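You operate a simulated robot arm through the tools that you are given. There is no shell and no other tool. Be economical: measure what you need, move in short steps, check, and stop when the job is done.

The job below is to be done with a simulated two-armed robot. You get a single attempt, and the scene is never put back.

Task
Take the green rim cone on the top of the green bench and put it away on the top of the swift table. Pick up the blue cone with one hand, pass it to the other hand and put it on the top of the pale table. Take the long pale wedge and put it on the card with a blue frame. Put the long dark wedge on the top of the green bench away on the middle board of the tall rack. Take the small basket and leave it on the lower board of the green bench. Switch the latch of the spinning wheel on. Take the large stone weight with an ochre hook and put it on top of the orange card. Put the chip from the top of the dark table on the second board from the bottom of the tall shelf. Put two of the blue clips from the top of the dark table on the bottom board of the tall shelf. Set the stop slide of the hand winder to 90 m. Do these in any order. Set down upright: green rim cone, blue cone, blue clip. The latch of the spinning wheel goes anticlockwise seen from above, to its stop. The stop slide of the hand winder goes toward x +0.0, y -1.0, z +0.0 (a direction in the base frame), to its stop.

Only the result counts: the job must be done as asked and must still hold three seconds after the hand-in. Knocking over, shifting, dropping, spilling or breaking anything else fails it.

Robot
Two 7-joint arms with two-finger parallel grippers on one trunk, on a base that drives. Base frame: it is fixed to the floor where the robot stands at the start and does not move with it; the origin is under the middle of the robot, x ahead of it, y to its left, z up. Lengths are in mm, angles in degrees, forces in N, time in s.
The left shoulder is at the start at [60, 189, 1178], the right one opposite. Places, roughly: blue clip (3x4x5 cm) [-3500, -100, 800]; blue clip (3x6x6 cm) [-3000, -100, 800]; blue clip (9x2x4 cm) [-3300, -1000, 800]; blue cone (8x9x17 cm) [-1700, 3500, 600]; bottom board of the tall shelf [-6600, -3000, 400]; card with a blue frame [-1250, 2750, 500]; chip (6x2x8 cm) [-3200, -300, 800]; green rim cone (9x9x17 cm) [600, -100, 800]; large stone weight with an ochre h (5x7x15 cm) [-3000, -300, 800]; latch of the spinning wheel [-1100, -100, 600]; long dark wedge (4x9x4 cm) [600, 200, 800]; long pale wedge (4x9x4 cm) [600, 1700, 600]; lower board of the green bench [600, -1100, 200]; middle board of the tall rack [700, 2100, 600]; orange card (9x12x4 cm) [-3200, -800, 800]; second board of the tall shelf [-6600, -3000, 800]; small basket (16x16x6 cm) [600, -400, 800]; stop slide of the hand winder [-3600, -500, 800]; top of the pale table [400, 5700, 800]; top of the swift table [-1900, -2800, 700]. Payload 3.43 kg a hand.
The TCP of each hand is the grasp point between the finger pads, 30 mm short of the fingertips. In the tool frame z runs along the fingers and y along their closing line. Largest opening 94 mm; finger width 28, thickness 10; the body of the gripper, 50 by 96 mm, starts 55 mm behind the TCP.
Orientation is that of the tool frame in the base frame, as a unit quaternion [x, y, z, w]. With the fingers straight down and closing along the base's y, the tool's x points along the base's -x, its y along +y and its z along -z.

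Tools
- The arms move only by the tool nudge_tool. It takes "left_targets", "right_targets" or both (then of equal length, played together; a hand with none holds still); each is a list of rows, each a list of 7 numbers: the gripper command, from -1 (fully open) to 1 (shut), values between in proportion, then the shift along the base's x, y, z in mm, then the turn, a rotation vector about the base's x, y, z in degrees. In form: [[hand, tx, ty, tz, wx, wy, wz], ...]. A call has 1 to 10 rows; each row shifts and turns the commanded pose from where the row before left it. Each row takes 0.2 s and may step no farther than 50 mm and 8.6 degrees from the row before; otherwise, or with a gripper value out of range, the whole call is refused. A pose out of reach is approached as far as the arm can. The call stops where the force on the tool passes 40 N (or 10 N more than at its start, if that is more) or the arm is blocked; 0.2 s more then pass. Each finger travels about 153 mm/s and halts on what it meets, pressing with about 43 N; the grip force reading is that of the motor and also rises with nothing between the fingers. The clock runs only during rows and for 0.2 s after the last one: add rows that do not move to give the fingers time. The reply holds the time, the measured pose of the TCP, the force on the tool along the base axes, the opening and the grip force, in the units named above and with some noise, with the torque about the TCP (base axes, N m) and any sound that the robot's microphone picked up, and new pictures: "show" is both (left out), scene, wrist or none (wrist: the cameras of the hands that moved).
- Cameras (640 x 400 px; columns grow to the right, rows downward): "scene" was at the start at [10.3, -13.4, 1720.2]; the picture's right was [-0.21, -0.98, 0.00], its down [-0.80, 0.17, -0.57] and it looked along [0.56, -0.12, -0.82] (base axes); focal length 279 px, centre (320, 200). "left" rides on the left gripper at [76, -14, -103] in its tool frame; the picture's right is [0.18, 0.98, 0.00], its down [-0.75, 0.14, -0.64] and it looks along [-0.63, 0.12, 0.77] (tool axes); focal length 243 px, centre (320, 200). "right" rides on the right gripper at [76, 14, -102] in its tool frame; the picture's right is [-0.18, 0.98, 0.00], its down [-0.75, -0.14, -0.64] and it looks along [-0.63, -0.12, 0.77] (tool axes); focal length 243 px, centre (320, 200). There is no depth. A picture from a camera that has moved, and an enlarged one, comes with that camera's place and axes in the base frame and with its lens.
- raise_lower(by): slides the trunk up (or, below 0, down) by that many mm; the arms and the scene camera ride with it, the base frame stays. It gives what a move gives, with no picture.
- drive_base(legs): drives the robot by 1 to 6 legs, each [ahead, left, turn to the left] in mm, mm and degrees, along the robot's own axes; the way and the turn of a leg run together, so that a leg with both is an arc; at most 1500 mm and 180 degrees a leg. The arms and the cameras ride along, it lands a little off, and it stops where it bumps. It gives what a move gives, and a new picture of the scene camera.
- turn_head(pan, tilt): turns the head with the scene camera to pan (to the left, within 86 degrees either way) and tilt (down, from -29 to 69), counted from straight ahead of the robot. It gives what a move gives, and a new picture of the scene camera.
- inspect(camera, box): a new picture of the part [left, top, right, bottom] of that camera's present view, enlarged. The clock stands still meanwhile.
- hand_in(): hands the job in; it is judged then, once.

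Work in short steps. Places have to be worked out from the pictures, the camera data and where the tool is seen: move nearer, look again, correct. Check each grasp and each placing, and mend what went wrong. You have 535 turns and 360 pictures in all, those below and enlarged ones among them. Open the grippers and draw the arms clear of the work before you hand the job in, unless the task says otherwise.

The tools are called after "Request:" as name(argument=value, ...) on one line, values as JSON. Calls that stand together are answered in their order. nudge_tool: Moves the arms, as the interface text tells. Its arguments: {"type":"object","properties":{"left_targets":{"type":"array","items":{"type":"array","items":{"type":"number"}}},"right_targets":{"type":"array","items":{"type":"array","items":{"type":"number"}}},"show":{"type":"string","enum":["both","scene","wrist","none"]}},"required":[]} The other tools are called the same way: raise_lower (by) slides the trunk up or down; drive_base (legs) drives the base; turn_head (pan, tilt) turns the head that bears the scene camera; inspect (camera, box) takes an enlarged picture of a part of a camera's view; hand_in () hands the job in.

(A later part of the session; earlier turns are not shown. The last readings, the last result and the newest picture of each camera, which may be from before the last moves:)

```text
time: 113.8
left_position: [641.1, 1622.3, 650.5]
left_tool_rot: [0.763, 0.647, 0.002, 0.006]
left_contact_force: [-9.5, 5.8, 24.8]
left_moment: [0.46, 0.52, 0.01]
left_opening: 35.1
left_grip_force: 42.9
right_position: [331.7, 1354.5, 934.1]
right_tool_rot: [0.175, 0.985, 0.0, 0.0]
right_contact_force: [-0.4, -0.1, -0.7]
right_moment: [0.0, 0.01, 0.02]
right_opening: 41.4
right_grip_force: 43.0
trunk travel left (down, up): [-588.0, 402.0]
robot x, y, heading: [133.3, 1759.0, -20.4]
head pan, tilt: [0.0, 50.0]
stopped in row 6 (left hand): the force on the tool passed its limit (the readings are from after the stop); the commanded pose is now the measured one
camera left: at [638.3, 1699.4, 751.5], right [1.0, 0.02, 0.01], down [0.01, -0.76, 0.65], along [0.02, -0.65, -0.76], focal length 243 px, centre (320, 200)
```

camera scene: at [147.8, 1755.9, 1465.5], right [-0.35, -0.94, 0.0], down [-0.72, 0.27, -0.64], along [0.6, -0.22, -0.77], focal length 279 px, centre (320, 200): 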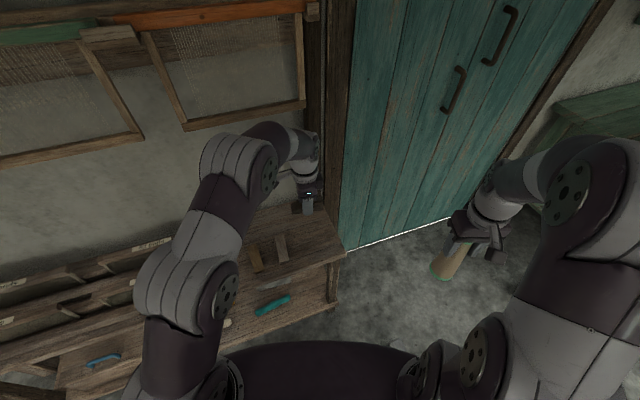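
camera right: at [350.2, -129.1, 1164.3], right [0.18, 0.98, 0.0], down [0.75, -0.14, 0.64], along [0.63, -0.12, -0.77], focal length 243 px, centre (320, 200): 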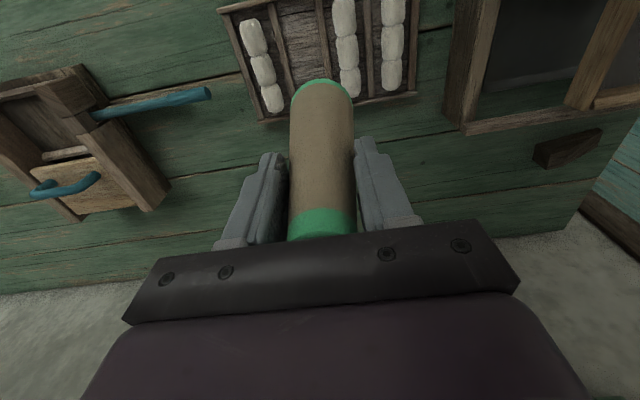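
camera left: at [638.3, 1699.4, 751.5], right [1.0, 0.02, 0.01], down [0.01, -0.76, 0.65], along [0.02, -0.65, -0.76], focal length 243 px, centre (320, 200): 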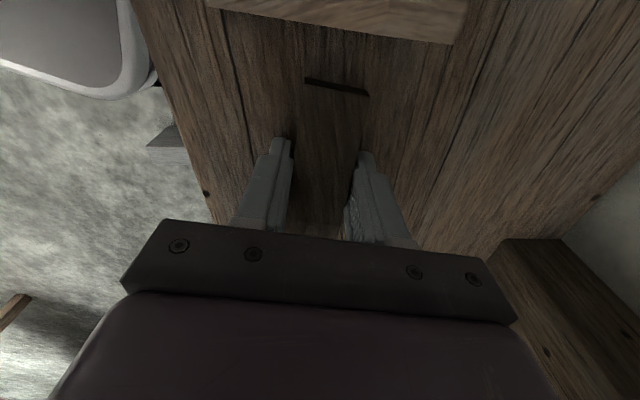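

Contact at TCP 650. I release and rise.

Request:
nudge_tool(left_targets=[[1, 0, 0, 2, 0, 0, 0], [0, 0, 0, 0, 0, 0, 0], [-0.4, 0, 0, 0, 0, 0, 0], [-0.4, 0, 0, 0, 0, 0, 0], [-0.4, 0, 0, 30, 0, 0, 0], [-0.4, 0, 0, 40, 0, 0, 0], [-0.4, 0, 10, 45, 0, 0, 0], [-0.4, 0, 20, 40, 0, 0, 0], [-0.4, 0, 30, 30, 0, 0, 0]], show="wrist")

```text
time: 115.8
left_position: [642.0, 1683.3, 836.4]
left_tool_rot: [0.762, 0.647, 0.001, 0.003]
left_contact_force: [0.1, -0.1, -0.3]
left_moment: [-0.02, 0.0, -0.02]
left_opening: 65.7
left_grip_force: 0.0
right_position: [334.3, 1353.5, 934.3]
right_tool_rot: [0.174, 0.985, 0.0, 0.0]
right_contact_force: [0.0, 0.2, -0.3]
right_moment: [-0.02, -0.01, 0.02]
right_opening: 41.6
right_grip_force: 43.1
trunk travel left (down, up): [-588.0, 402.0]
robot x, y, heading: [133.0, 1759.9, -20.1]
head pan, tilt: [0.0, 50.0]
camera left: at [639.1, 1760.3, 937.0], right [1.0, 0.02, 0.01], down [0.01, -0.76, 0.65], along [0.02, -0.65, -0.76], focal length 243 px, centre (320, 200)
```

left: 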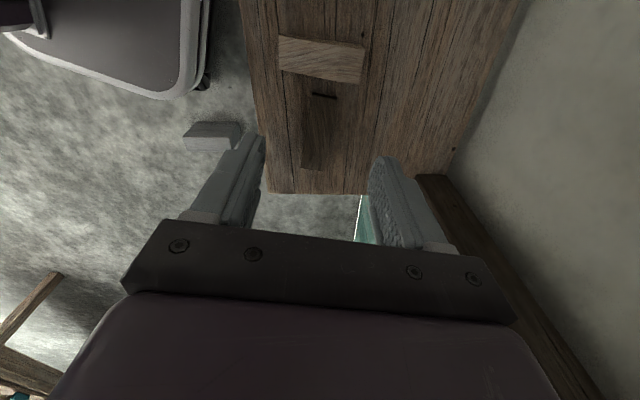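

The dark wedge is on the board. Now I turn the left tool about +92° to grip the pale wedge (centre ≈ (643, 1707), lying along x).

Request:
nudge_tool(left_targets=[[-0.5, 0, 2.5, 0, 0, 0, 8.4], [-0.5, 0, 2.5, 0, 0, 0, 8.4], [-0.5, 0, 2.5, 0, 0, 0, 8.4], [-0.5, 0, 2.5, 0, 0, 0, 8.4], [-0.5, 0, 2.5, 0, 0, 0, 8.4], [-0.5, 0, 2.5, 0, 0, 0, 8.4], [-0.5, 0, 2.5, 0, 0, 0, 8.4], [-0.5, 0, 2.5, 0, 0, 0, 8.4], [-0.5, 0, 2.5, 0, 0, 0, 8.4], [-0.5, 0, 2, 0, 0, 0, 8.4]], show="none")

Request:
nudge_tool(left_targets=[[-0.5, 0, 0, -30, 0, 0, 8], [-0.5, 0, 0, -40, 0, 0, 0], [-0.5, 0, 0, 0, 0, 0, 0]], show="wrist")

```text
time: 118.0
left_position: [643.7, 1707.1, 833.8]
left_tool_rot: [0.132, 0.991, 0.004, 0.002]
left_contact_force: [0.0, -1.1, 0.6]
left_moment: [0.0, -0.01, 0.03]
left_opening: 70.7
left_grip_force: 0.1
right_position: [335.2, 1353.9, 933.1]
right_tool_rot: [0.174, 0.985, 0.0, 0.0]
right_contact_force: [-0.1, 0.1, -0.6]
right_moment: [0.01, -0.03, 0.02]
right_opening: 41.6
right_grip_force: 42.9
trunk travel left (down, up): [-588.0, 402.0]
robot x, y, heading: [130.2, 1760.6, -20.1]
head pan, tilt: [0.0, 50.0]
```

```text
time: 118.8
left_position: [641.7, 1708.5, 763.2]
left_tool_rot: [0.063, 0.998, 0.004, 0.002]
left_contact_force: [-0.7, 0.0, 0.2]
left_moment: [0.0, 0.0, 0.01]
left_opening: 70.4
left_grip_force: 0.1
right_position: [334.3, 1353.8, 931.5]
right_tool_rot: [0.174, 0.985, 0.0, -0.001]
right_contact_force: [-0.2, -0.8, -0.4]
right_moment: [-0.02, 0.0, -0.01]
right_opening: 41.8
right_grip_force: 43.2
trunk travel left (down, up): [-588.0, 402.0]
robot x, y, heading: [131.1, 1763.7, -20.5]
head pan, tilt: [0.0, 50.0]
camera left: at [563.7, 1701.5, 864.8], right [-0.06, 1.0, 0.01], down [0.76, 0.04, 0.65], along [0.64, 0.04, -0.76], focal length 243 px, centre (320, 200)
```

left: 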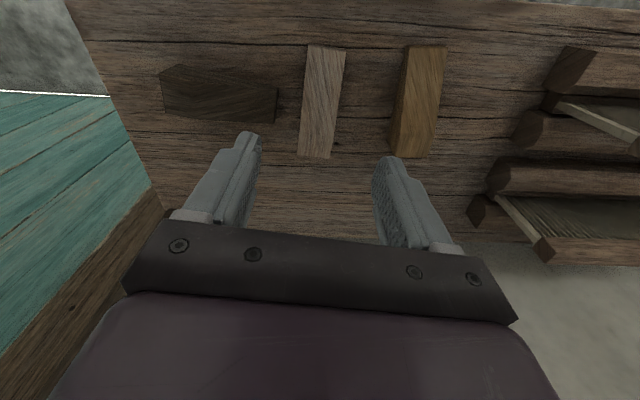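

The dark wedge's end is close to the pale one, so I grip nearer the front end (x ≈ 612) with a narrower opening, then descend.

Request:
nudge_tool(left_targets=[[-0.06, -15, 1, 0, 0, 0, 0], [-0.06, -15, 1, -30, 0, 0, 0], [-0.06, 0, 0, -30, 0, 0, 0], [-0.06, 0, 0, 0, 0, 0, 0]], show="wrist")

```text
time: 119.8
left_position: [611.3, 1710.4, 702.9]
left_tool_rot: [0.063, 0.998, 0.003, 0.002]
left_contact_force: [0.0, -0.3, 0.0]
left_moment: [0.0, 0.01, -0.02]
left_opening: 49.8
left_grip_force: 0.0
right_position: [335.4, 1353.2, 932.8]
right_tool_rot: [0.175, 0.985, -0.001, 0.0]
right_contact_force: [0.0, -0.5, 0.6]
right_moment: [-0.01, -0.02, -0.03]
right_opening: 42.0
right_grip_force: 42.6
trunk travel left (down, up): [-588.0, 402.0]
robot x, y, heading: [127.8, 1759.9, -20.3]
head pan, tilt: [0.0, 50.0]
camera left: at [533.8, 1703.1, 803.7], right [-0.06, 1.0, 0.01], down [0.76, 0.04, 0.65], along [0.64, 0.04, -0.76], focal length 243 px, centre (320, 200)
```

left: 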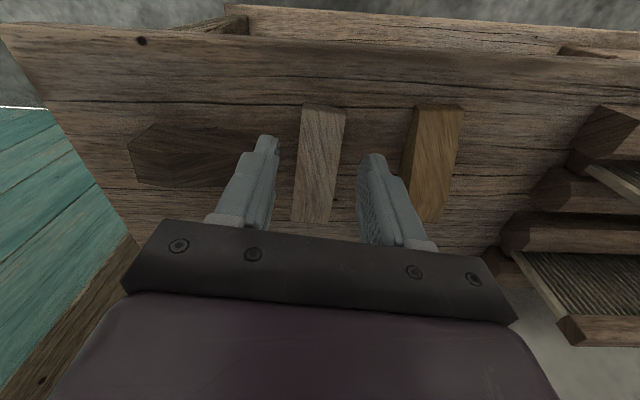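

Centred; descending to grip.

Request:
nudge_tool(left_targets=[[-0.06, 0, 0, -20, 0, 0, 0], [-0.06, 0, 0, -15, 0, 0, 0], [-0.06, 0, 0, -12, 0, 0, 0], [0.3, 0, 0, 0, 0, 0, 0], [1, 0, 0, 0, 0, 0, 0], [1, 0, 0, 0, 0, 0, 0]], show="none")

Request:
nudge_tool(left_targets=[[1, 0, 0, 20, 0, 0, 0], [1, 0, 0, 40, 0, 0, 0], [1, 0, 0, 40, 0, 0, 0], [1, 0, 0, 40, 0, 0, 0], [1, 0, 0, 0, 0, 0, 0]], show="wrist")

```text
time: 121.2
left_position: [611.6, 1708.4, 656.5]
left_tool_rot: [0.064, 0.998, 0.004, 0.002]
left_contact_force: [-0.1, 0.4, -0.1]
left_moment: [0.03, 0.06, 0.0]
left_opening: 31.1
left_grip_force: 42.8
right_position: [333.7, 1353.3, 932.1]
right_tool_rot: [0.174, 0.985, 0.0, -0.001]
right_contact_force: [0.1, 0.0, -0.5]
right_moment: [-0.01, -0.02, 0.0]
right_opening: 41.6
right_grip_force: 43.0
trunk travel left (down, up): [-588.0, 402.0]
robot x, y, heading: [130.0, 1762.4, -20.6]
head pan, tilt: [0.0, 50.0]
```

```text
time: 122.4
left_position: [612.9, 1708.5, 794.2]
left_tool_rot: [0.063, 0.998, 0.003, 0.001]
left_contact_force: [0.4, 0.3, -1.2]
left_moment: [0.0, 0.0, -0.02]
left_opening: 30.6
left_grip_force: 43.2
right_position: [335.0, 1353.1, 930.9]
right_tool_rot: [0.174, 0.985, 0.0, -0.001]
right_contact_force: [-0.3, 0.5, -0.2]
right_moment: [0.02, -0.02, -0.02]
right_opening: 41.5
right_grip_force: 42.6
trunk travel left (down, up): [-588.0, 402.0]
robot x, y, heading: [135.1, 1763.4, -20.3]
head pan, tilt: [0.0, 50.0]
camera left: at [534.0, 1702.3, 896.4], right [-0.06, 1.0, 0.01], down [0.76, 0.04, 0.64], along [0.64, 0.04, -0.76], focal length 243 px, centre (320, 200)
```

left: 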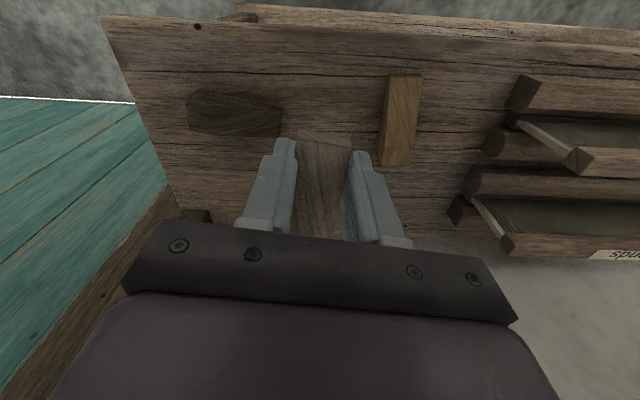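

Pale wedge is held. I draw it back, leave the rack, and turn to look toward the blue-framed card around (-1250, 2750).

Request:
nudge_tool(left_targets=[[1, -35, 13, 10, 0, 0, 0], [1, -35, 13, 10, 0, 0, 0], [1, -35, 13, 10, 0, 0, 0], [1, -35, 13, 10, 0, 0, 0]], show="none")

Request:
drive_base(legs=[[-500, 0, 0], [0, 0, 160]])

Request:
turn_head(pan=0, tilt=25)

```text
time: 123.4
left_position: [471.3, 1761.9, 835.4]
left_tool_rot: [0.064, 0.998, 0.004, 0.001]
left_contact_force: [-0.4, 0.3, -0.8]
left_moment: [-0.03, 0.01, 0.01]
left_opening: 30.9
left_grip_force: 43.1
right_position: [333.7, 1353.2, 931.8]
right_tool_rot: [0.175, 0.985, 0.0, 0.0]
right_contact_force: [-0.1, -0.1, 0.0]
right_moment: [-0.04, 0.01, 0.04]
right_opening: 41.4
right_grip_force: 43.0
trunk travel left (down, up): [-588.0, 402.0]
robot x, y, heading: [133.4, 1759.9, -20.3]
head pan, tilt: [0.0, 50.0]
```

```text
time: 132.8
left_position: [-646.6, 2059.5, 835.0]
left_tool_rot: [0.967, -0.254, -0.002, 0.002]
left_contact_force: [-0.5, 0.4, -0.4]
left_moment: [0.0, -0.04, 0.01]
left_opening: 30.9
left_grip_force: 43.1
right_position: [-366.9, 2387.3, 931.3]
right_tool_rot: [0.933, -0.36, 0.0, 0.0]
right_contact_force: [-0.6, 0.5, -0.2]
right_moment: [0.02, 0.0, -0.01]
right_opening: 41.4
right_grip_force: 42.7
trunk travel left (down, up): [-588.0, 402.0]
robot x, y, heading: [-333.8, 1935.1, 137.6]
head pan, tilt: [0.0, 50.0]
camera scene: at [-344.7, 1947.0, 1465.5], right [0.67, 0.74, 0.0], down [0.57, -0.52, -0.64], along [-0.47, 0.43, -0.77], focal length 279 px, centre (320, 200)
```

scene: 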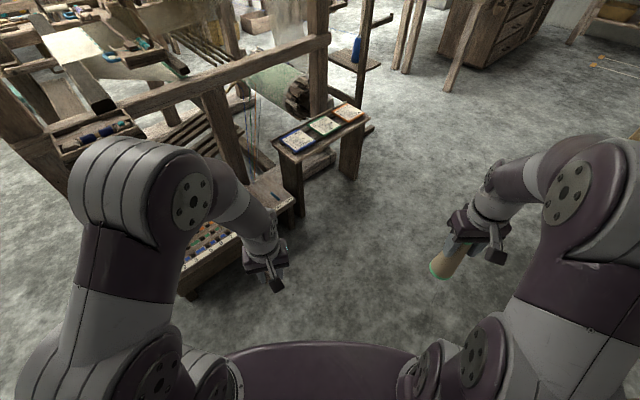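

```text
time: 133.7
left_position: [-647.6, 2060.7, 834.8]
left_tool_rot: [0.967, -0.253, -0.002, 0.003]
left_contact_force: [0.5, 0.5, -1.0]
left_moment: [-0.01, -0.02, 0.03]
left_opening: 30.8
left_grip_force: 42.7
right_position: [-366.2, 2387.5, 931.9]
right_tool_rot: [0.933, -0.359, 0.001, 0.001]
right_contact_force: [0.0, 0.5, -0.3]
right_moment: [0.0, 0.02, -0.01]
right_opening: 41.6
right_grip_force: 43.3
trunk travel left (down, up): [-588.0, 402.0]
robot x, y, heading: [-335.3, 1935.6, 137.7]
head pan, tilt: [0.0, 25.0]
camera scene: at [-355.8, 1957.2, 1502.9], right [0.67, 0.74, 0.0], down [0.31, -0.29, -0.91], along [-0.67, 0.61, -0.42], focal length 279 px, centre (320, 200)
```

scene: 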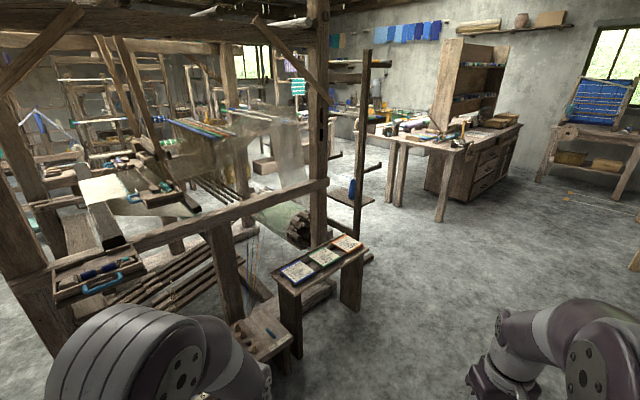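

I see the stool with the blue, green and orange cards (long axis along y, x ≈ -1311, blue card near y ≈ 2660) and the blue cone on the post shelf behind. I drive round to face it.

Request:
drive_base(legs=[[0, 0, 42.4], [0, -900, 0], [230, 0, 0]])

Request:
turn_head(pan=10, tilt=48)

```text
time: 141.8
left_position: [-878.6, 2733.3, 834.4]
left_tool_rot: [0.994, 0.106, -0.001, 0.004]
left_contact_force: [0.1, -0.5, -1.4]
left_moment: [-0.03, -0.02, 0.01]
left_opening: 31.0
left_grip_force: 42.4
right_position: [-881.9, 3163.4, 932.6]
right_tool_rot: [1.0, -0.007, 0.001, 0.0]
right_contact_force: [0.5, -0.2, -0.8]
right_moment: [-0.01, 0.03, 0.01]
right_opening: 41.5
right_grip_force: 42.3
trunk travel left (down, up): [-588.0, 402.0]
robot x, y, heading: [-555.6, 2847.8, 179.1]
head pan, tilt: [0.0, 25.0]
camera scene: at [-590.2, 2849.6, 1502.9], right [0.02, 1.0, 0.0], down [0.42, -0.01, -0.91], along [-0.91, 0.01, -0.42], focal length 279 px, centre (320, 200)
```

scene: 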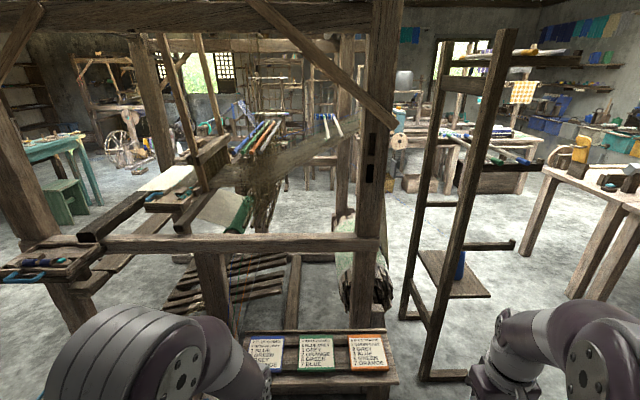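

```text
time: 142.7
left_position: [-876.5, 2732.2, 834.8]
left_tool_rot: [0.994, 0.106, -0.001, 0.003]
left_contact_force: [0.3, 0.6, 0.0]
left_moment: [0.02, -0.02, -0.01]
left_opening: 30.8
left_grip_force: 43.0
right_position: [-884.0, 3163.0, 932.5]
right_tool_rot: [1.0, -0.006, 0.001, 0.0]
right_contact_force: [-0.3, -0.4, -0.6]
right_moment: [0.04, 0.0, 0.0]
right_opening: 41.3
right_grip_force: 42.9
trunk travel left (down, up): [-588.0, 402.0]
robot x, y, heading: [-557.2, 2851.2, 179.4]
head pan, tilt: [10.0, 48.0]
camera scene: at [-574.8, 2835.7, 1468.3], right [-0.16, 0.99, 0.0], down [0.73, 0.12, -0.67], along [-0.66, -0.11, -0.74], focal length 279 px, centre (320, 200)
```

scene: 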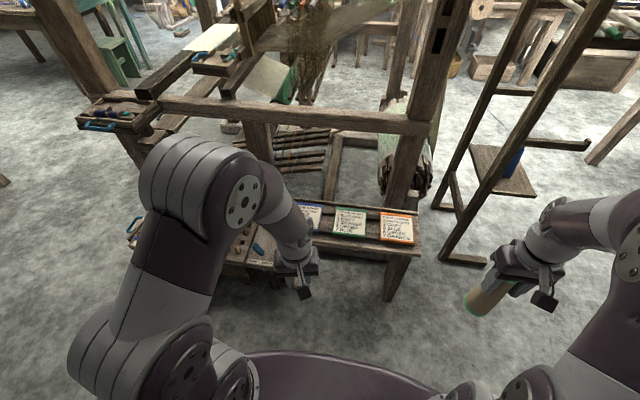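

Cards lie on the stool at z ≈ 538, x ≈ -1300; blue near y ≈ 2650. I drive 200 mm nearer and look with the left hand moved a bit aside.

Request:
drive_base(legs=[[200, 0, 0.8]])

Request:
inspect(camera="left", box=[0, 0, 640, 400])

```text
time: 144.3
left_position: [-1078.4, 2730.9, 834.2]
left_tool_rot: [0.994, 0.113, 0.0, 0.003]
left_contact_force: [-0.4, -0.2, -0.3]
left_moment: [0.01, 0.0, -0.01]
left_opening: 30.8
left_grip_force: 42.8
right_position: [-1091.6, 3159.8, 932.5]
right_tool_rot: [1.0, 0.002, 0.002, 0.0]
right_contact_force: [-0.6, 0.3, -0.8]
right_moment: [0.01, 0.0, -0.01]
right_opening: 41.5
right_grip_force: 42.9
trunk travel left (down, up): [-588.0, 402.0]
robot x, y, heading: [-759.5, 2851.2, 180.1]
head pan, tilt: [10.0, 48.0]
camera scene: at [-778.7, 2837.0, 1468.2], right [-0.17, 0.98, 0.0], down [0.73, 0.13, -0.67], along [-0.66, -0.12, -0.74], focal length 279 px, centre (320, 200)
```

scene: 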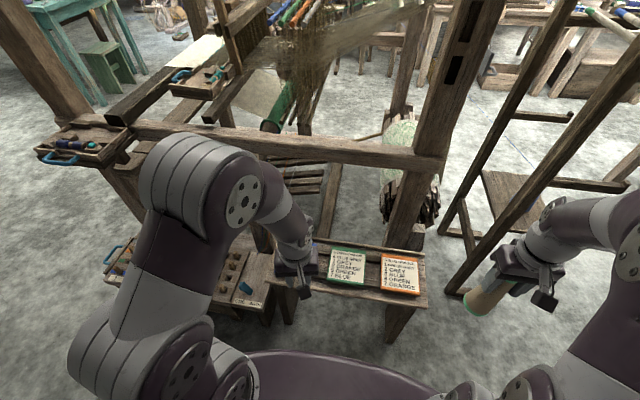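

```text
1.00 times, centred on (320, 200) of left
camera zoom: at [-1007.6, 2760.2, 936.1], right [0.4, -0.92, 0.01], down [-0.7, -0.3, 0.64], along [-0.59, -0.26, -0.76], focal length 243 px, centre (320, 200)
```

zoom: 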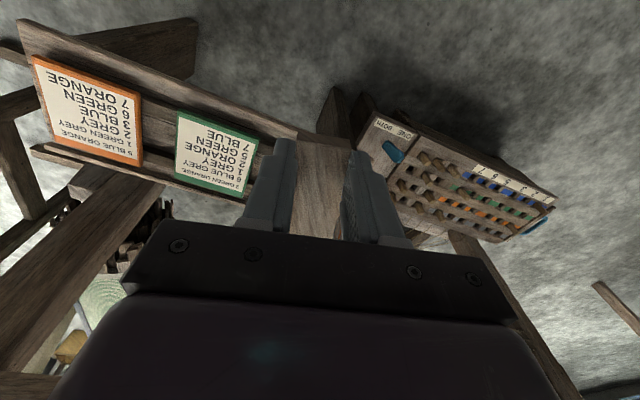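

The hand hides the blue card; I shift the left hand +y for a moment to see it.

Request:
nudge_tool(left_targets=[[1, 20, 45, 0, 0, 0, 0], [1, 20, 45, 0, 0, 0, 0], [1, 20, 45, 0, 0, 0, 0], [1, 0, 0, 0, 0, 0, 0]], show="both")

```text
time: 145.3
left_position: [-1018.7, 2863.4, 835.7]
left_tool_rot: [0.993, 0.114, -0.001, 0.004]
left_contact_force: [-0.4, 0.4, -0.6]
left_moment: [0.03, -0.02, 0.0]
left_opening: 30.9
left_grip_force: 42.5
right_position: [-1090.1, 3159.5, 931.9]
right_tool_rot: [1.0, 0.002, 0.0, -0.001]
right_contact_force: [1.1, 0.4, -0.3]
right_moment: [0.0, -0.03, -0.02]
right_opening: 41.3
right_grip_force: 43.0
trunk travel left (down, up): [-588.0, 402.0]
robot x, y, heading: [-761.5, 2848.5, 179.8]
head pan, tilt: [10.0, 48.0]
camera scene: at [-778.0, 2836.1, 1468.2], right [-0.17, 0.98, 0.0], down [0.73, 0.13, -0.67], along [-0.66, -0.12, -0.74], focal length 279 px, centre (320, 200)
camera left: at [-947.3, 2894.7, 936.5], right [0.4, -0.92, 0.01], down [-0.7, -0.3, 0.64], along [-0.59, -0.26, -0.76], focal length 243 px, centre (320, 200)
```

scene: 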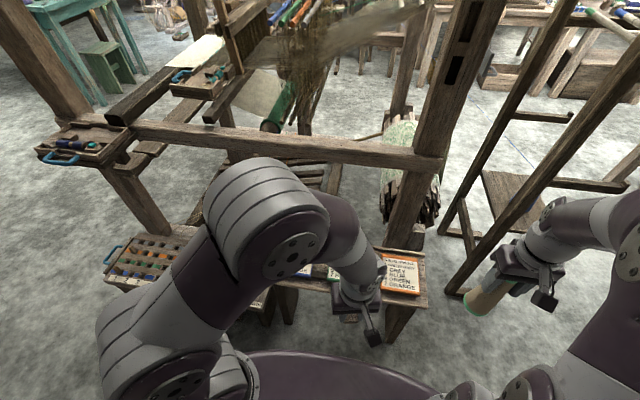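
left: 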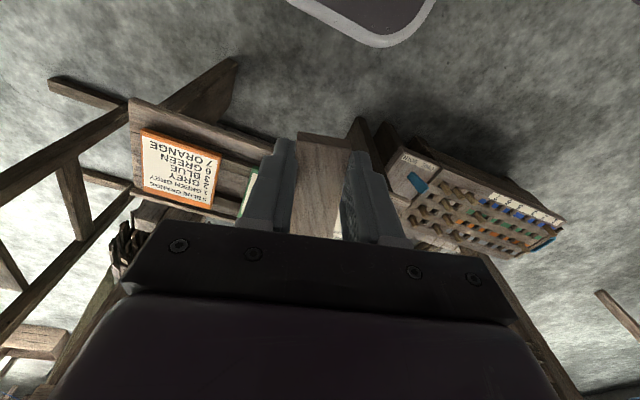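

Card spacing (~195 mm) puts the blue one at about (-1303, 2652). I align the wedge with x and carry it above that point (wedge centre leads the TCP by ~31 mm).

Request:
nudge_tool(left_targets=[[1, 0, -40, 0, 0, 0, -4], [1, -30, -35, 0, 0, 0, -4], [1, -36, -30, 0, 0, 0, -5], [1, -36, -30, 0, 0, 0, 0], [1, -36, -30, 0, 0, 0, 0], [1, -38, -28, 0, 0, 0, 0], [1, -38, -20, 0, 0, 0, 0], [1, -39, 0, 0, 0, 0, 0], [1, 0, 0, 0, 0, 0, 0]], show="both")

```text
time: 147.3
left_position: [-1269.7, 2651.5, 835.2]
left_tool_rot: [1.0, 0.0, -0.002, 0.003]
left_contact_force: [0.6, 1.1, -0.4]
left_moment: [0.02, 0.01, 0.03]
left_opening: 30.7
left_grip_force: 43.5
right_position: [-1090.4, 3159.8, 932.4]
right_tool_rot: [1.0, 0.002, 0.0, 0.0]
right_contact_force: [-0.5, -0.2, -0.2]
right_moment: [0.04, 0.01, -0.01]
right_opening: 41.6
right_grip_force: 43.0
trunk travel left (down, up): [-588.0, 402.0]
robot x, y, heading: [-762.9, 2849.7, 180.2]
head pan, tilt: [10.0, 48.0]
camera scene: at [-776.7, 2836.8, 1468.2], right [-0.17, 0.98, 0.0], down [0.73, 0.13, -0.67], along [-0.66, -0.12, -0.74], focal length 279 px, centre (320, 200)
camera left: at [-1194.0, 2665.1, 936.5], right [0.18, -0.98, 0.01], down [-0.75, -0.14, 0.65], along [-0.63, -0.12, -0.76], focal length 243 px, centre (320, 200)
```

scene: 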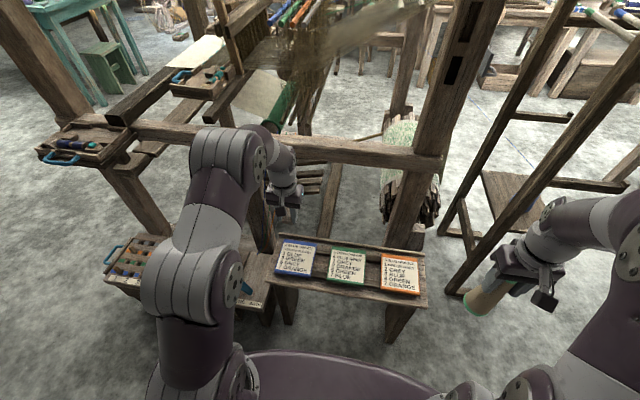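
left: 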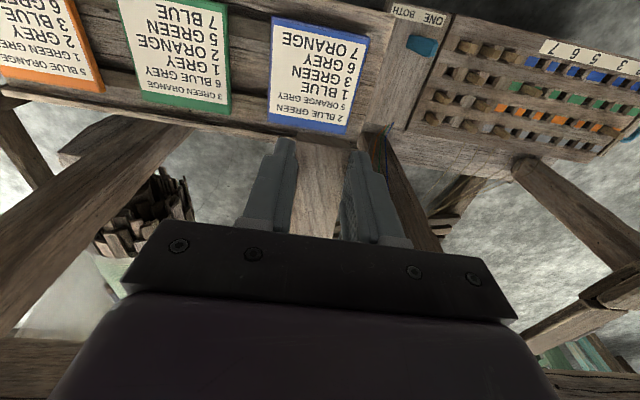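

Blue card centre reads about (-1285, 2650). I move back 15 mm and lower to z ≈ 690, then look.

Request:
nudge_tool(left_targets=[[1, 15, -1, -30, 0, 0, 0], [1, 0, 0, -40, 0, 0, 0], [1, 0, 0, -40, 0, 0, 0], [1, 0, 0, -35, 0, 0, 0], [1, 0, 0, 0, 0, 0, 0]], show="both")

```text
time: 148.5
left_position: [-1255.6, 2650.0, 688.0]
left_tool_rot: [1.0, -0.001, -0.002, 0.004]
left_contact_force: [0.1, -0.7, -0.9]
left_moment: [0.0, -0.04, 0.01]
left_opening: 30.9
left_grip_force: 43.0
right_position: [-1090.6, 3159.9, 933.1]
right_tool_rot: [1.0, 0.002, -0.001, 0.0]
right_contact_force: [0.3, 0.3, -0.7]
right_moment: [-0.01, 0.03, -0.01]
right_opening: 41.1
right_grip_force: 43.3
trunk travel left (down, up): [-588.0, 402.0]
robot x, y, heading: [-761.0, 2851.9, 180.0]
head pan, tilt: [10.0, 48.0]
camera scene: at [-777.2, 2837.1, 1468.2], right [-0.17, 0.98, 0.0], down [0.73, 0.13, -0.67], along [-0.66, -0.12, -0.74], focal length 279 px, centre (320, 200)
camera left: at [-1178.7, 2663.6, 789.9], right [0.18, -0.98, 0.01], down [-0.75, -0.14, 0.65], along [-0.63, -0.12, -0.76], focal length 243 px, centre (320, 200)
```

scene: 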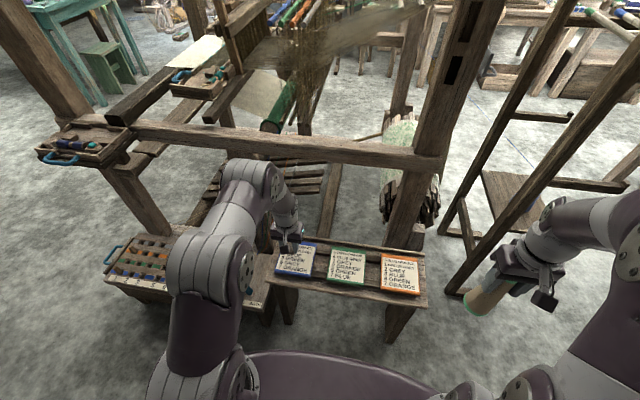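
left: 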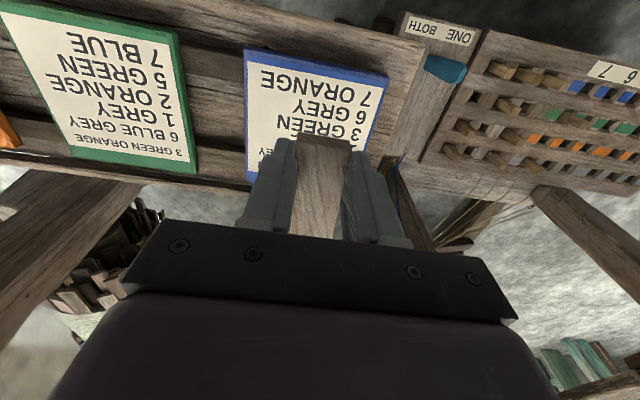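

Alignment is good: card spans x ≈ -1222…-1350, wedge centre ≈ -1287. Lower to near contact.

Request:
nudge_tool(left_targets=[[1, 0, 0, -40, 0, 0, 0], [1, 0, 0, -30, 0, 0, 0], [1, 0, 0, -5, 0, 0, 0], [1, 0, 0, -5, 0, 0, 0], [1, 0, 0, -5, 0, 0, 0], [1, 0, 0, -5, 0, 0, 0], [1, 0, 0, -5, 0, 0, 0], [1, 0, 0, -5, 0, 0, 0], [1, 0, 0, 0, 0, 0, 0]], show="wrist")

```text
time: 150.5
left_position: [-1256.1, 2649.5, 589.8]
left_tool_rot: [1.0, 0.0, -0.002, 0.004]
left_contact_force: [-0.5, -0.1, -1.0]
left_moment: [-0.01, -0.04, 0.0]
left_opening: 30.8
left_grip_force: 42.7
right_position: [-1088.9, 3159.6, 932.5]
right_tool_rot: [1.0, 0.001, 0.001, -0.001]
right_contact_force: [-1.0, -0.5, 0.5]
right_moment: [-0.01, -0.01, -0.02]
right_opening: 41.6
right_grip_force: 43.0
trunk travel left (down, up): [-588.0, 402.0]
robot x, y, heading: [-762.1, 2850.6, 180.0]
head pan, tilt: [10.0, 48.0]
camera left: at [-1179.4, 2663.8, 691.5], right [0.18, -0.98, 0.01], down [-0.75, -0.14, 0.65], along [-0.63, -0.12, -0.76], focal length 243 px, centre (320, 200)
```

left: 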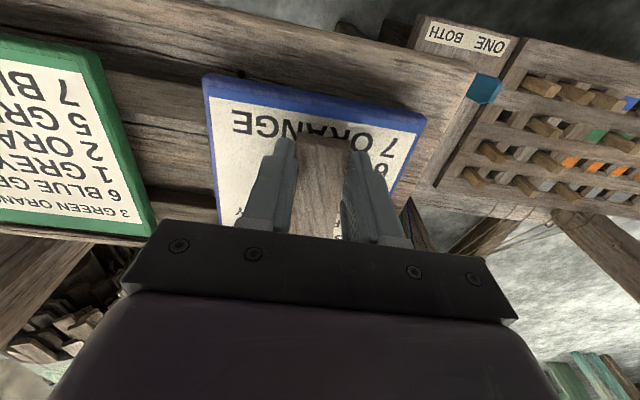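

Request:
nudge_tool(left_targets=[[1, 0, 0, -4, 0, 0, 0], [1, 0, 0, -4, 0, 0, 0], [1, 0, 0, -4, 0, 0, 0], [1, 0, 0, -4, 0, 0, 0], [1, 0, 0, -3, 0, 0, 0], [1, 0, 0, -3, 0, 0, 0], [1, 0, 0, 0, 0, 0, 0]], show="none")

```text
time: 151.3
left_position: [-1257.6, 2650.5, 584.3]
left_tool_rot: [1.0, -0.001, -0.006, 0.003]
left_contact_force: [9.9, 0.4, 31.9]
left_moment: [0.11, -0.46, -0.04]
left_opening: 30.8
left_grip_force: 43.0
right_position: [-1087.8, 3160.3, 934.5]
right_tool_rot: [1.0, 0.003, -0.001, 0.0]
right_contact_force: [-0.5, 0.3, -0.8]
right_moment: [0.04, 0.01, -0.03]
right_opening: 41.4
right_grip_force: 42.2
trunk travel left (down, up): [-588.0, 402.0]
robot x, y, heading: [-759.0, 2851.5, -179.9]
head pan, tilt: [10.0, 48.0]
stopped in row 4 (left hand): the force on the tool passed its limit (the readings are from after the stop); the commanded pose is now the measured one
```

Contact at TCP 584. Release slowly and rise.

Request:
nudge_tool(left_targets=[[1, 0, 0, 2, 0, 0, 0], [0.2, 0, 0, 0, 0, 0, 0], [-0.2, 0, 0, 0, 0, 0, 0], [-0.2, 0, 0, 0, 0, 0, 0], [-0.2, 0, 0, 30, 0, 0, 0], [-0.2, 0, 0, 40, 0, 0, 0], [-0.2, 0, 0, 45, 0, 0, 0], [-0.2, 0, 0, 45, 0, 0, 0], [-0.2, 0, 0, 45, 0, 0, 0]], show="wrist")

```text
time: 153.3
left_position: [-1259.6, 2650.7, 786.8]
left_tool_rot: [1.0, 0.0, -0.003, 0.003]
left_contact_force: [0.0, -0.1, 0.7]
left_moment: [0.07, 0.02, -0.01]
left_opening: 56.4
left_grip_force: 0.1
right_position: [-1089.2, 3159.7, 933.2]
right_tool_rot: [1.0, 0.001, 0.001, 0.001]
right_contact_force: [0.6, 0.5, -0.4]
right_moment: [-0.01, -0.01, 0.0]
right_opening: 41.4
right_grip_force: 43.0
trunk travel left (down, up): [-588.0, 402.0]
robot x, y, heading: [-761.4, 2849.4, -180.0]
head pan, tilt: [10.0, 48.0]
camera left: at [-1182.6, 2663.3, 888.3], right [0.18, -0.98, 0.01], down [-0.75, -0.14, 0.65], along [-0.64, -0.12, -0.76], focal length 243 px, centre (320, 200)
```

left: 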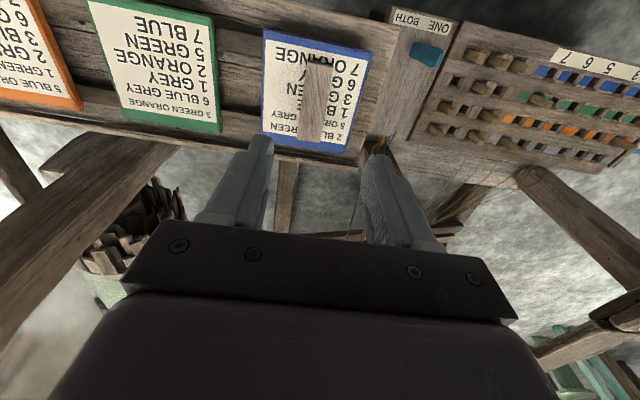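

The wedge rests on the blue card. I raise the left arm, back off and head toward the spinning wheel for a look.

Request:
nudge_tool(left_targets=[[-1, 30, 0, 35, 0, 0, 0], [-1, 40, 10, 25, 0, 0, 0], [-1, 45, 10, 10, 0, 0, 0], [-1, 45, 10, 10, 0, 0, 0]], show="none")

Request:
drive_base(legs=[[-400, 0, 0], [0, 0, 90], [1400, 0, 0]])

Request:
turn_head(pan=-30, tilt=25)

```text
time: 154.3
left_position: [-1098.2, 2681.6, 869.3]
left_tool_rot: [1.0, -0.001, -0.004, 0.004]
left_contact_force: [-0.7, -0.4, -0.4]
left_moment: [-0.02, 0.03, -0.05]
left_opening: 93.7
left_grip_force: 0.0
right_position: [-1090.6, 3161.1, 933.1]
right_tool_rot: [1.0, 0.001, 0.0, -0.001]
right_contact_force: [0.1, -0.3, -0.3]
right_moment: [-0.03, 0.04, -0.01]
right_opening: 41.3
right_grip_force: 43.0
trunk travel left (down, up): [-588.0, 402.0]
robot x, y, heading: [-760.7, 2847.9, -180.2]
head pan, tilt: [10.0, 48.0]
```

```text
time: 167.2
left_position: [-171.0, 1118.1, 868.7]
left_tool_rot: [0.7, 0.714, 0.001, 0.005]
left_contact_force: [-0.1, 0.0, 0.1]
left_moment: [0.0, 0.0, 0.02]
left_opening: 94.0
left_grip_force: 0.2
right_position: [-650.9, 1116.8, 931.5]
right_tool_rot: [0.699, 0.715, 0.001, -0.001]
right_contact_force: [-0.2, 0.7, -0.2]
right_moment: [0.02, 0.03, 0.01]
right_opening: 41.3
right_grip_force: 43.1
trunk travel left (down, up): [-588.0, 402.0]
robot x, y, heading: [-345.8, 1451.9, -88.9]
head pan, tilt: [10.0, 48.0]
camera scene: at [-332.7, 1438.2, 1468.2], right [-0.98, -0.19, 0.0], down [-0.14, 0.73, -0.67], along [0.13, -0.66, -0.74], focal length 279 px, centre (320, 200)
```

scene: 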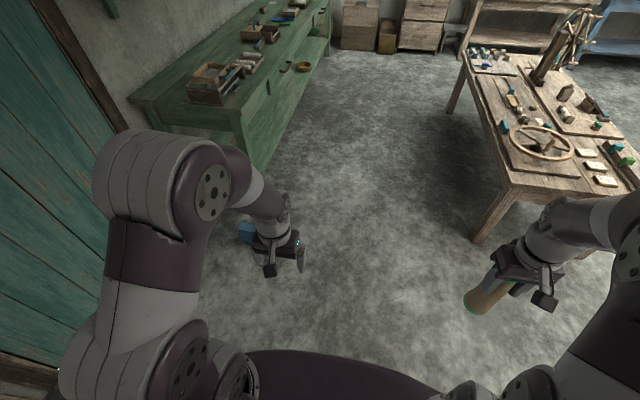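

```text
time: 168.2
left_position: [-170.5, 1117.2, 867.6]
left_tool_rot: [0.699, 0.715, 0.0, 0.005]
left_contact_force: [-0.5, 0.0, -0.2]
left_moment: [-0.02, -0.02, 0.02]
left_opening: 94.2
left_grip_force: 0.0
right_position: [-650.5, 1117.5, 933.5]
right_tool_rot: [0.698, 0.716, 0.001, 0.0]
right_contact_force: [-0.1, -0.4, -0.6]
right_moment: [0.01, 0.02, 0.02]
right_opening: 41.3
right_grip_force: 43.6
trunk travel left (down, up): [-588.0, 402.0]
robot x, y, heading: [-344.2, 1455.0, -88.6]
head pan, tilt: [-30.0, 25.0]
camera scene: at [-392.3, 1435.0, 1502.9], right [-0.88, 0.48, 0.0], down [0.2, 0.37, -0.91], along [-0.44, -0.79, -0.42], focal length 279 px, centre (320, 200)
```

scene: 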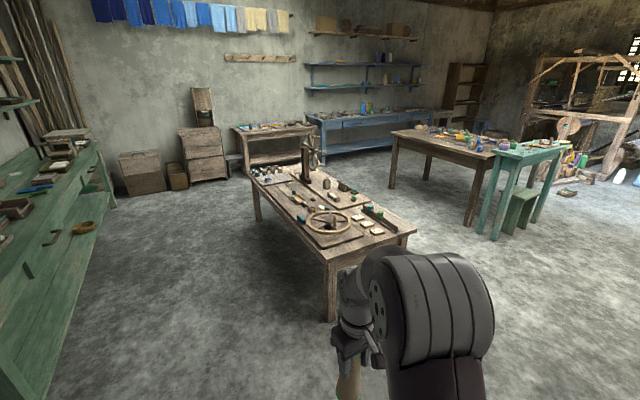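

The work table with the wheel is ahead (x -1010…-1700, y -1350…400, z ≈ 580). I drive to its +x side facing it.

Request:
drive_base(legs=[[1365, 0, 0], [0, 0, -91.4], [180, 0, 0]])

Request:
turn_head(pan=0, tilt=42)

```text
time: 180.0
left_position: [-812.0, -91.2, 868.4]
left_tool_rot: [1.0, 0.02, -0.003, 0.004]
left_contact_force: [-0.4, 0.3, -0.6]
left_moment: [0.03, -0.03, 0.02]
left_opening: 94.0
left_grip_force: 0.0
right_position: [-821.2, 387.8, 932.5]
right_tool_rot: [1.0, 0.021, 0.001, 0.0]
right_contact_force: [0.2, -0.2, -0.8]
right_moment: [0.0, -0.01, -0.01]
right_opening: 41.4
right_grip_force: 42.8
trunk travel left (down, up): [-588.0, 402.0]
robot x, y, heading: [-476.9, 90.4, -177.8]
head pan, tilt: [-30.0, 25.0]
camera scene: at [-500.4, 137.1, 1502.9], right [0.47, 0.88, 0.0], down [0.37, -0.2, -0.91], along [-0.8, 0.42, -0.42], focal length 279 px, centre (320, 200)
```

scene: 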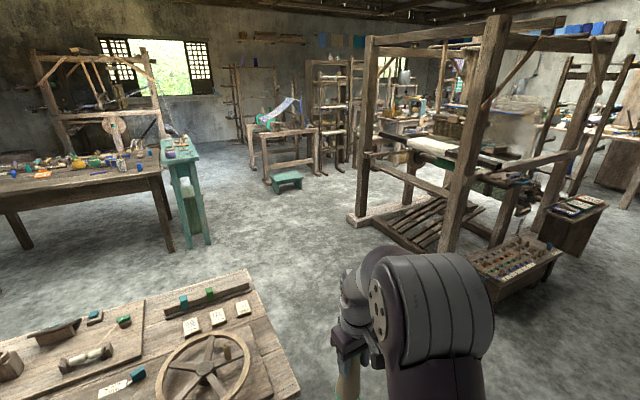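

```text
time: 181.0
left_position: [-810.3, -90.5, 868.4]
left_tool_rot: [1.0, 0.02, -0.003, 0.004]
left_contact_force: [0.3, -0.3, -0.4]
left_moment: [-0.01, 0.0, 0.01]
left_opening: 94.1
left_grip_force: 0.1
right_position: [-820.5, 387.0, 932.8]
right_tool_rot: [1.0, 0.022, 0.002, 0.0]
right_contact_force: [-0.5, 0.0, -0.7]
right_moment: [0.01, 0.01, -0.02]
right_opening: 41.4
right_grip_force: 43.0
trunk travel left (down, up): [-588.0, 402.0]
robot x, y, heading: [-476.7, 90.0, -177.5]
head pan, tilt: [0.0, 42.0]
camera scene: at [-501.3, 91.1, 1476.7], right [-0.04, 1.0, 0.0], down [0.67, 0.03, -0.74], along [-0.74, -0.03, -0.67], focal length 279 px, centre (320, 200)
```

scene: 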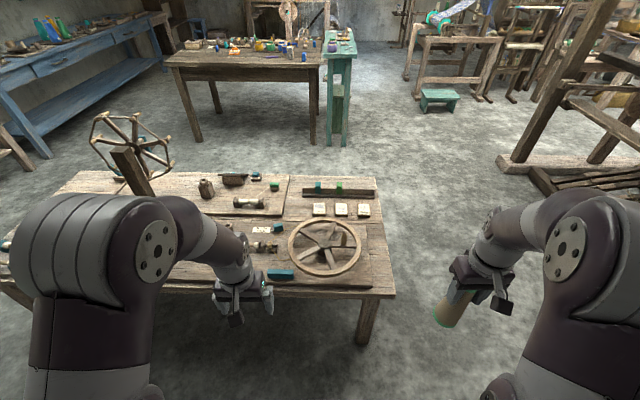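

The latch should be by the wheel's frame near pixel (275, 265). I enlarge that area.

Request:
inspect(camera="scene", box=[200, 200, 400, 325])

```text
3.20 times, centred on (300, 262) of scene
camera zoom: at [-501.3, 91.1, 1476.7], right [-0.04, 1.0, 0.0], down [0.67, 0.03, -0.74], along [-0.74, -0.03, -0.67], focal length 894 px, centre (384, 0)
```

zoom: 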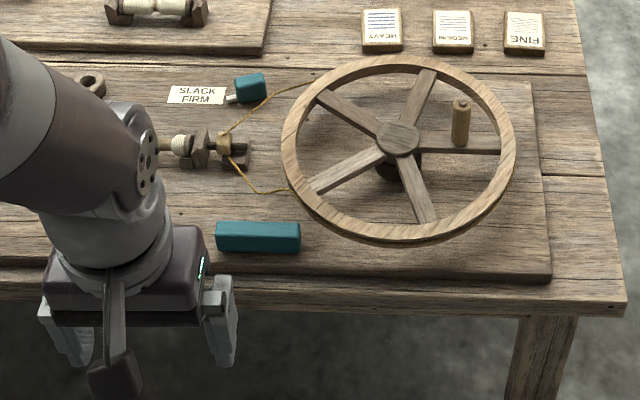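

The teal bar at about (-1070, -76) matches the hinted latch. I move 180 mm closer, squared up, and use the left wrist camera.

Request:
drive_base(legs=[[180, 0, -2.3]])

Request:
inspect(camera="left", box=[0, 0, 640, 400])

```text
time: 182.4
left_position: [-995.8, -81.2, 867.8]
left_tool_rot: [1.0, 0.0, -0.003, 0.003]
left_contact_force: [-0.2, 0.3, 1.0]
left_moment: [0.0, 0.0, -0.03]
left_opening: 94.0
left_grip_force: 0.0
right_position: [-985.3, 397.7, 933.0]
right_tool_rot: [1.0, 0.003, 0.0, 0.0]
right_contact_force: [0.0, -0.2, -0.2]
right_moment: [0.02, -0.02, -0.01]
right_opening: 41.2
right_grip_force: 42.7
trunk travel left (down, up): [-588.0, 402.0]
robot x, y, heading: [-652.9, 88.1, -179.8]
head pan, tilt: [0.0, 42.0]
camera scene: at [-678.9, 88.4, 1476.7], right [0.0, 1.0, 0.0], down [0.67, 0.0, -0.74], along [-0.74, 0.0, -0.67], focal length 279 px, centre (320, 200)
```

scene: 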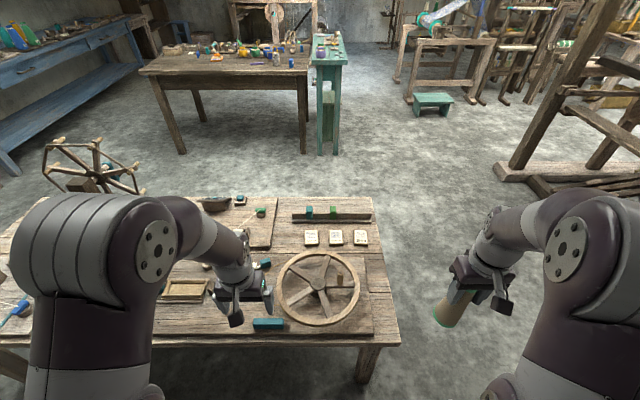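

```text
1.00 times, centred on (320, 200) of left
camera zoom: at [-918.6, -67.6, 969.0], right [0.18, -0.98, 0.01], down [-0.75, -0.14, 0.65], along [-0.64, -0.12, -0.76], focal length 243 px, centre (320, 200)
```

zoom: 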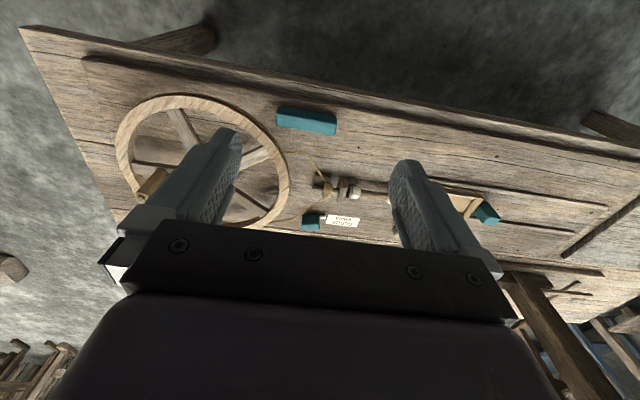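

I enlarge the bar and knob from this wrist view.

Request:
inspect(camera="left", box=[240, 80, 400, 180])

Request:
inspect(camera="left", box=[290, 170, 390, 240])

```text
4.00 times, centred on (320, 130) of left
camera zoom: at [-918.6, -67.6, 969.0], right [0.18, -0.98, 0.01], down [-0.75, -0.14, 0.65], along [-0.64, -0.12, -0.76], focal length 970 px, centre (320, 480)
```

zoom: 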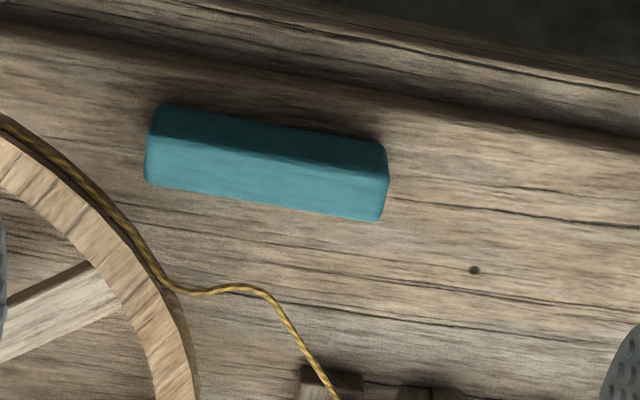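

```text
5.71 times, centred on (340, 205) of left
camera zoom: at [-918.6, -67.6, 969.0], right [0.18, -0.98, 0.01], down [-0.75, -0.14, 0.65], along [-0.64, -0.12, -0.76], focal length 1386 px, centre (206, 171)
```

zoom: 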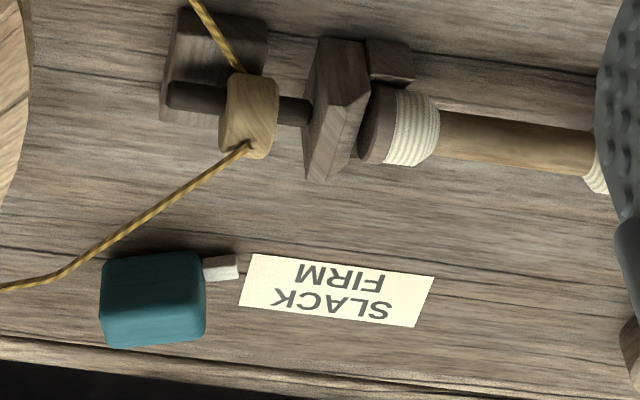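

The bar spans y ≈ -30…-124 at x ≈ -1077. I'll use the closed left fingers as a pusher: first bring them down beside the +y end on its +x side.

Request:
nudge_tool(left_targets=[[1, -9, 12, -45, 0, 0, 0], [1, -9, 12, -45, 0, 0, 0], [1, -9, 12, -45, 0, 0, 0], [1, -5, 12, -40, 0, 0, 0], [1, 0, 0, 0, 0, 0, 0]], show="wrist")

```text
time: 183.7
left_position: [-1025.5, -33.6, 691.6]
left_tool_rot: [1.0, 0.0, -0.004, 0.004]
left_contact_force: [-0.3, -0.5, 0.6]
left_moment: [0.01, -0.02, 0.0]
left_opening: 0.1
left_grip_force: 32.8
right_position: [-984.9, 397.5, 933.2]
right_tool_rot: [1.0, 0.002, 0.0, 0.001]
right_contact_force: [-0.8, 0.4, -0.3]
right_moment: [-0.02, 0.01, -0.01]
right_opening: 41.0
right_grip_force: 42.8
trunk travel left (down, up): [-588.0, 402.0]
robot x, y, heading: [-654.1, 88.6, -179.9]
head pan, tilt: [0.0, 42.0]
camera left: at [-949.0, -19.3, 793.0], right [0.18, -0.98, 0.01], down [-0.75, -0.14, 0.65], along [-0.64, -0.12, -0.76], focal length 243 px, centre (320, 200)
```

left: 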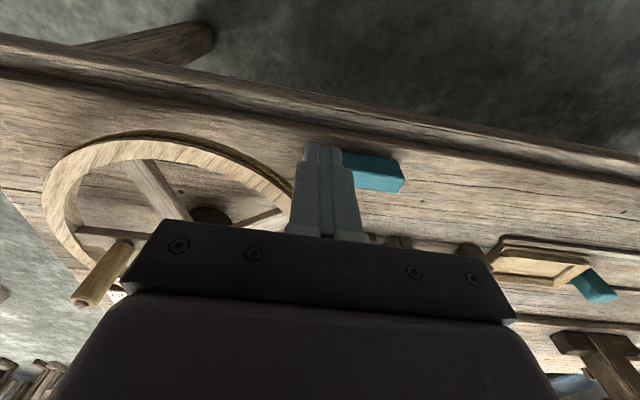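

I shift to x ≈ -1040 and descend until the tips are near the plate.

Request:
nudge_tool(left_targets=[[1, -14, 0, -25, 0, 0, 0], [1, 0, 0, -25, 0, 0, 0], [1, 0, 0, -5, 0, 0, 0], [1, 0, 0, -5, 0, 0, 0], [1, 0, 0, -4, 0, 0, 0], [1, 0, 0, -4, 0, 0, 0], [1, 0, 0, -4, 0, 0, 0], [1, 0, 0, -4, 0, 0, 0], [1, 0, 0, 0, 0, 0, 0]], show="both")

```text
time: 185.7
left_position: [-1039.3, -33.6, 617.3]
left_tool_rot: [1.0, 0.0, -0.003, 0.003]
left_contact_force: [0.7, -0.4, 0.7]
left_moment: [0.01, 0.0, -0.02]
left_opening: 0.4
left_grip_force: 33.6
right_position: [-984.5, 397.2, 932.6]
right_tool_rot: [1.0, 0.003, 0.001, 0.0]
right_contact_force: [-0.7, -1.0, 0.0]
right_moment: [0.02, -0.01, 0.02]
right_opening: 41.0
right_grip_force: 43.6
trunk travel left (down, up): [-588.0, 402.0]
robot x, y, heading: [-654.7, 85.9, -180.0]
head pan, tilt: [0.0, 42.0]
camera scene: at [-677.5, 88.5, 1476.7], right [0.0, 1.0, 0.0], down [0.67, 0.0, -0.74], along [-0.74, 0.0, -0.67], focal length 279 px, centre (320, 200)
camera left: at [-963.2, -19.7, 718.6], right [0.18, -0.98, 0.01], down [-0.75, -0.14, 0.65], along [-0.64, -0.12, -0.76], focal length 243 px, centre (320, 200)
```

scene: 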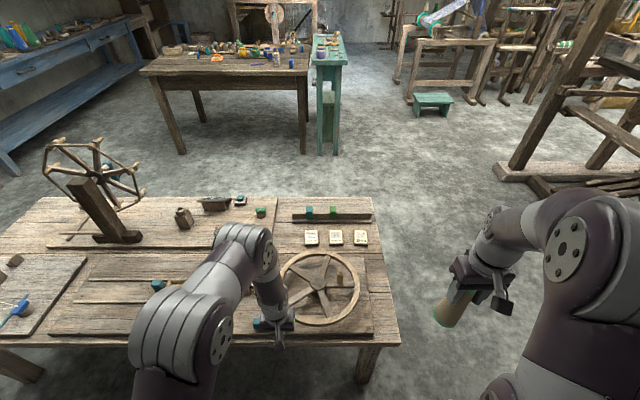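
left: 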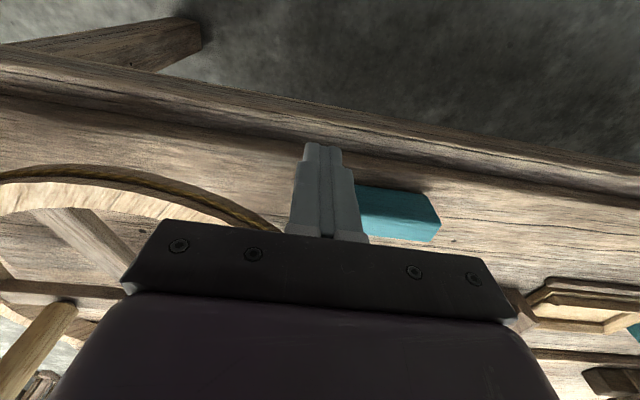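

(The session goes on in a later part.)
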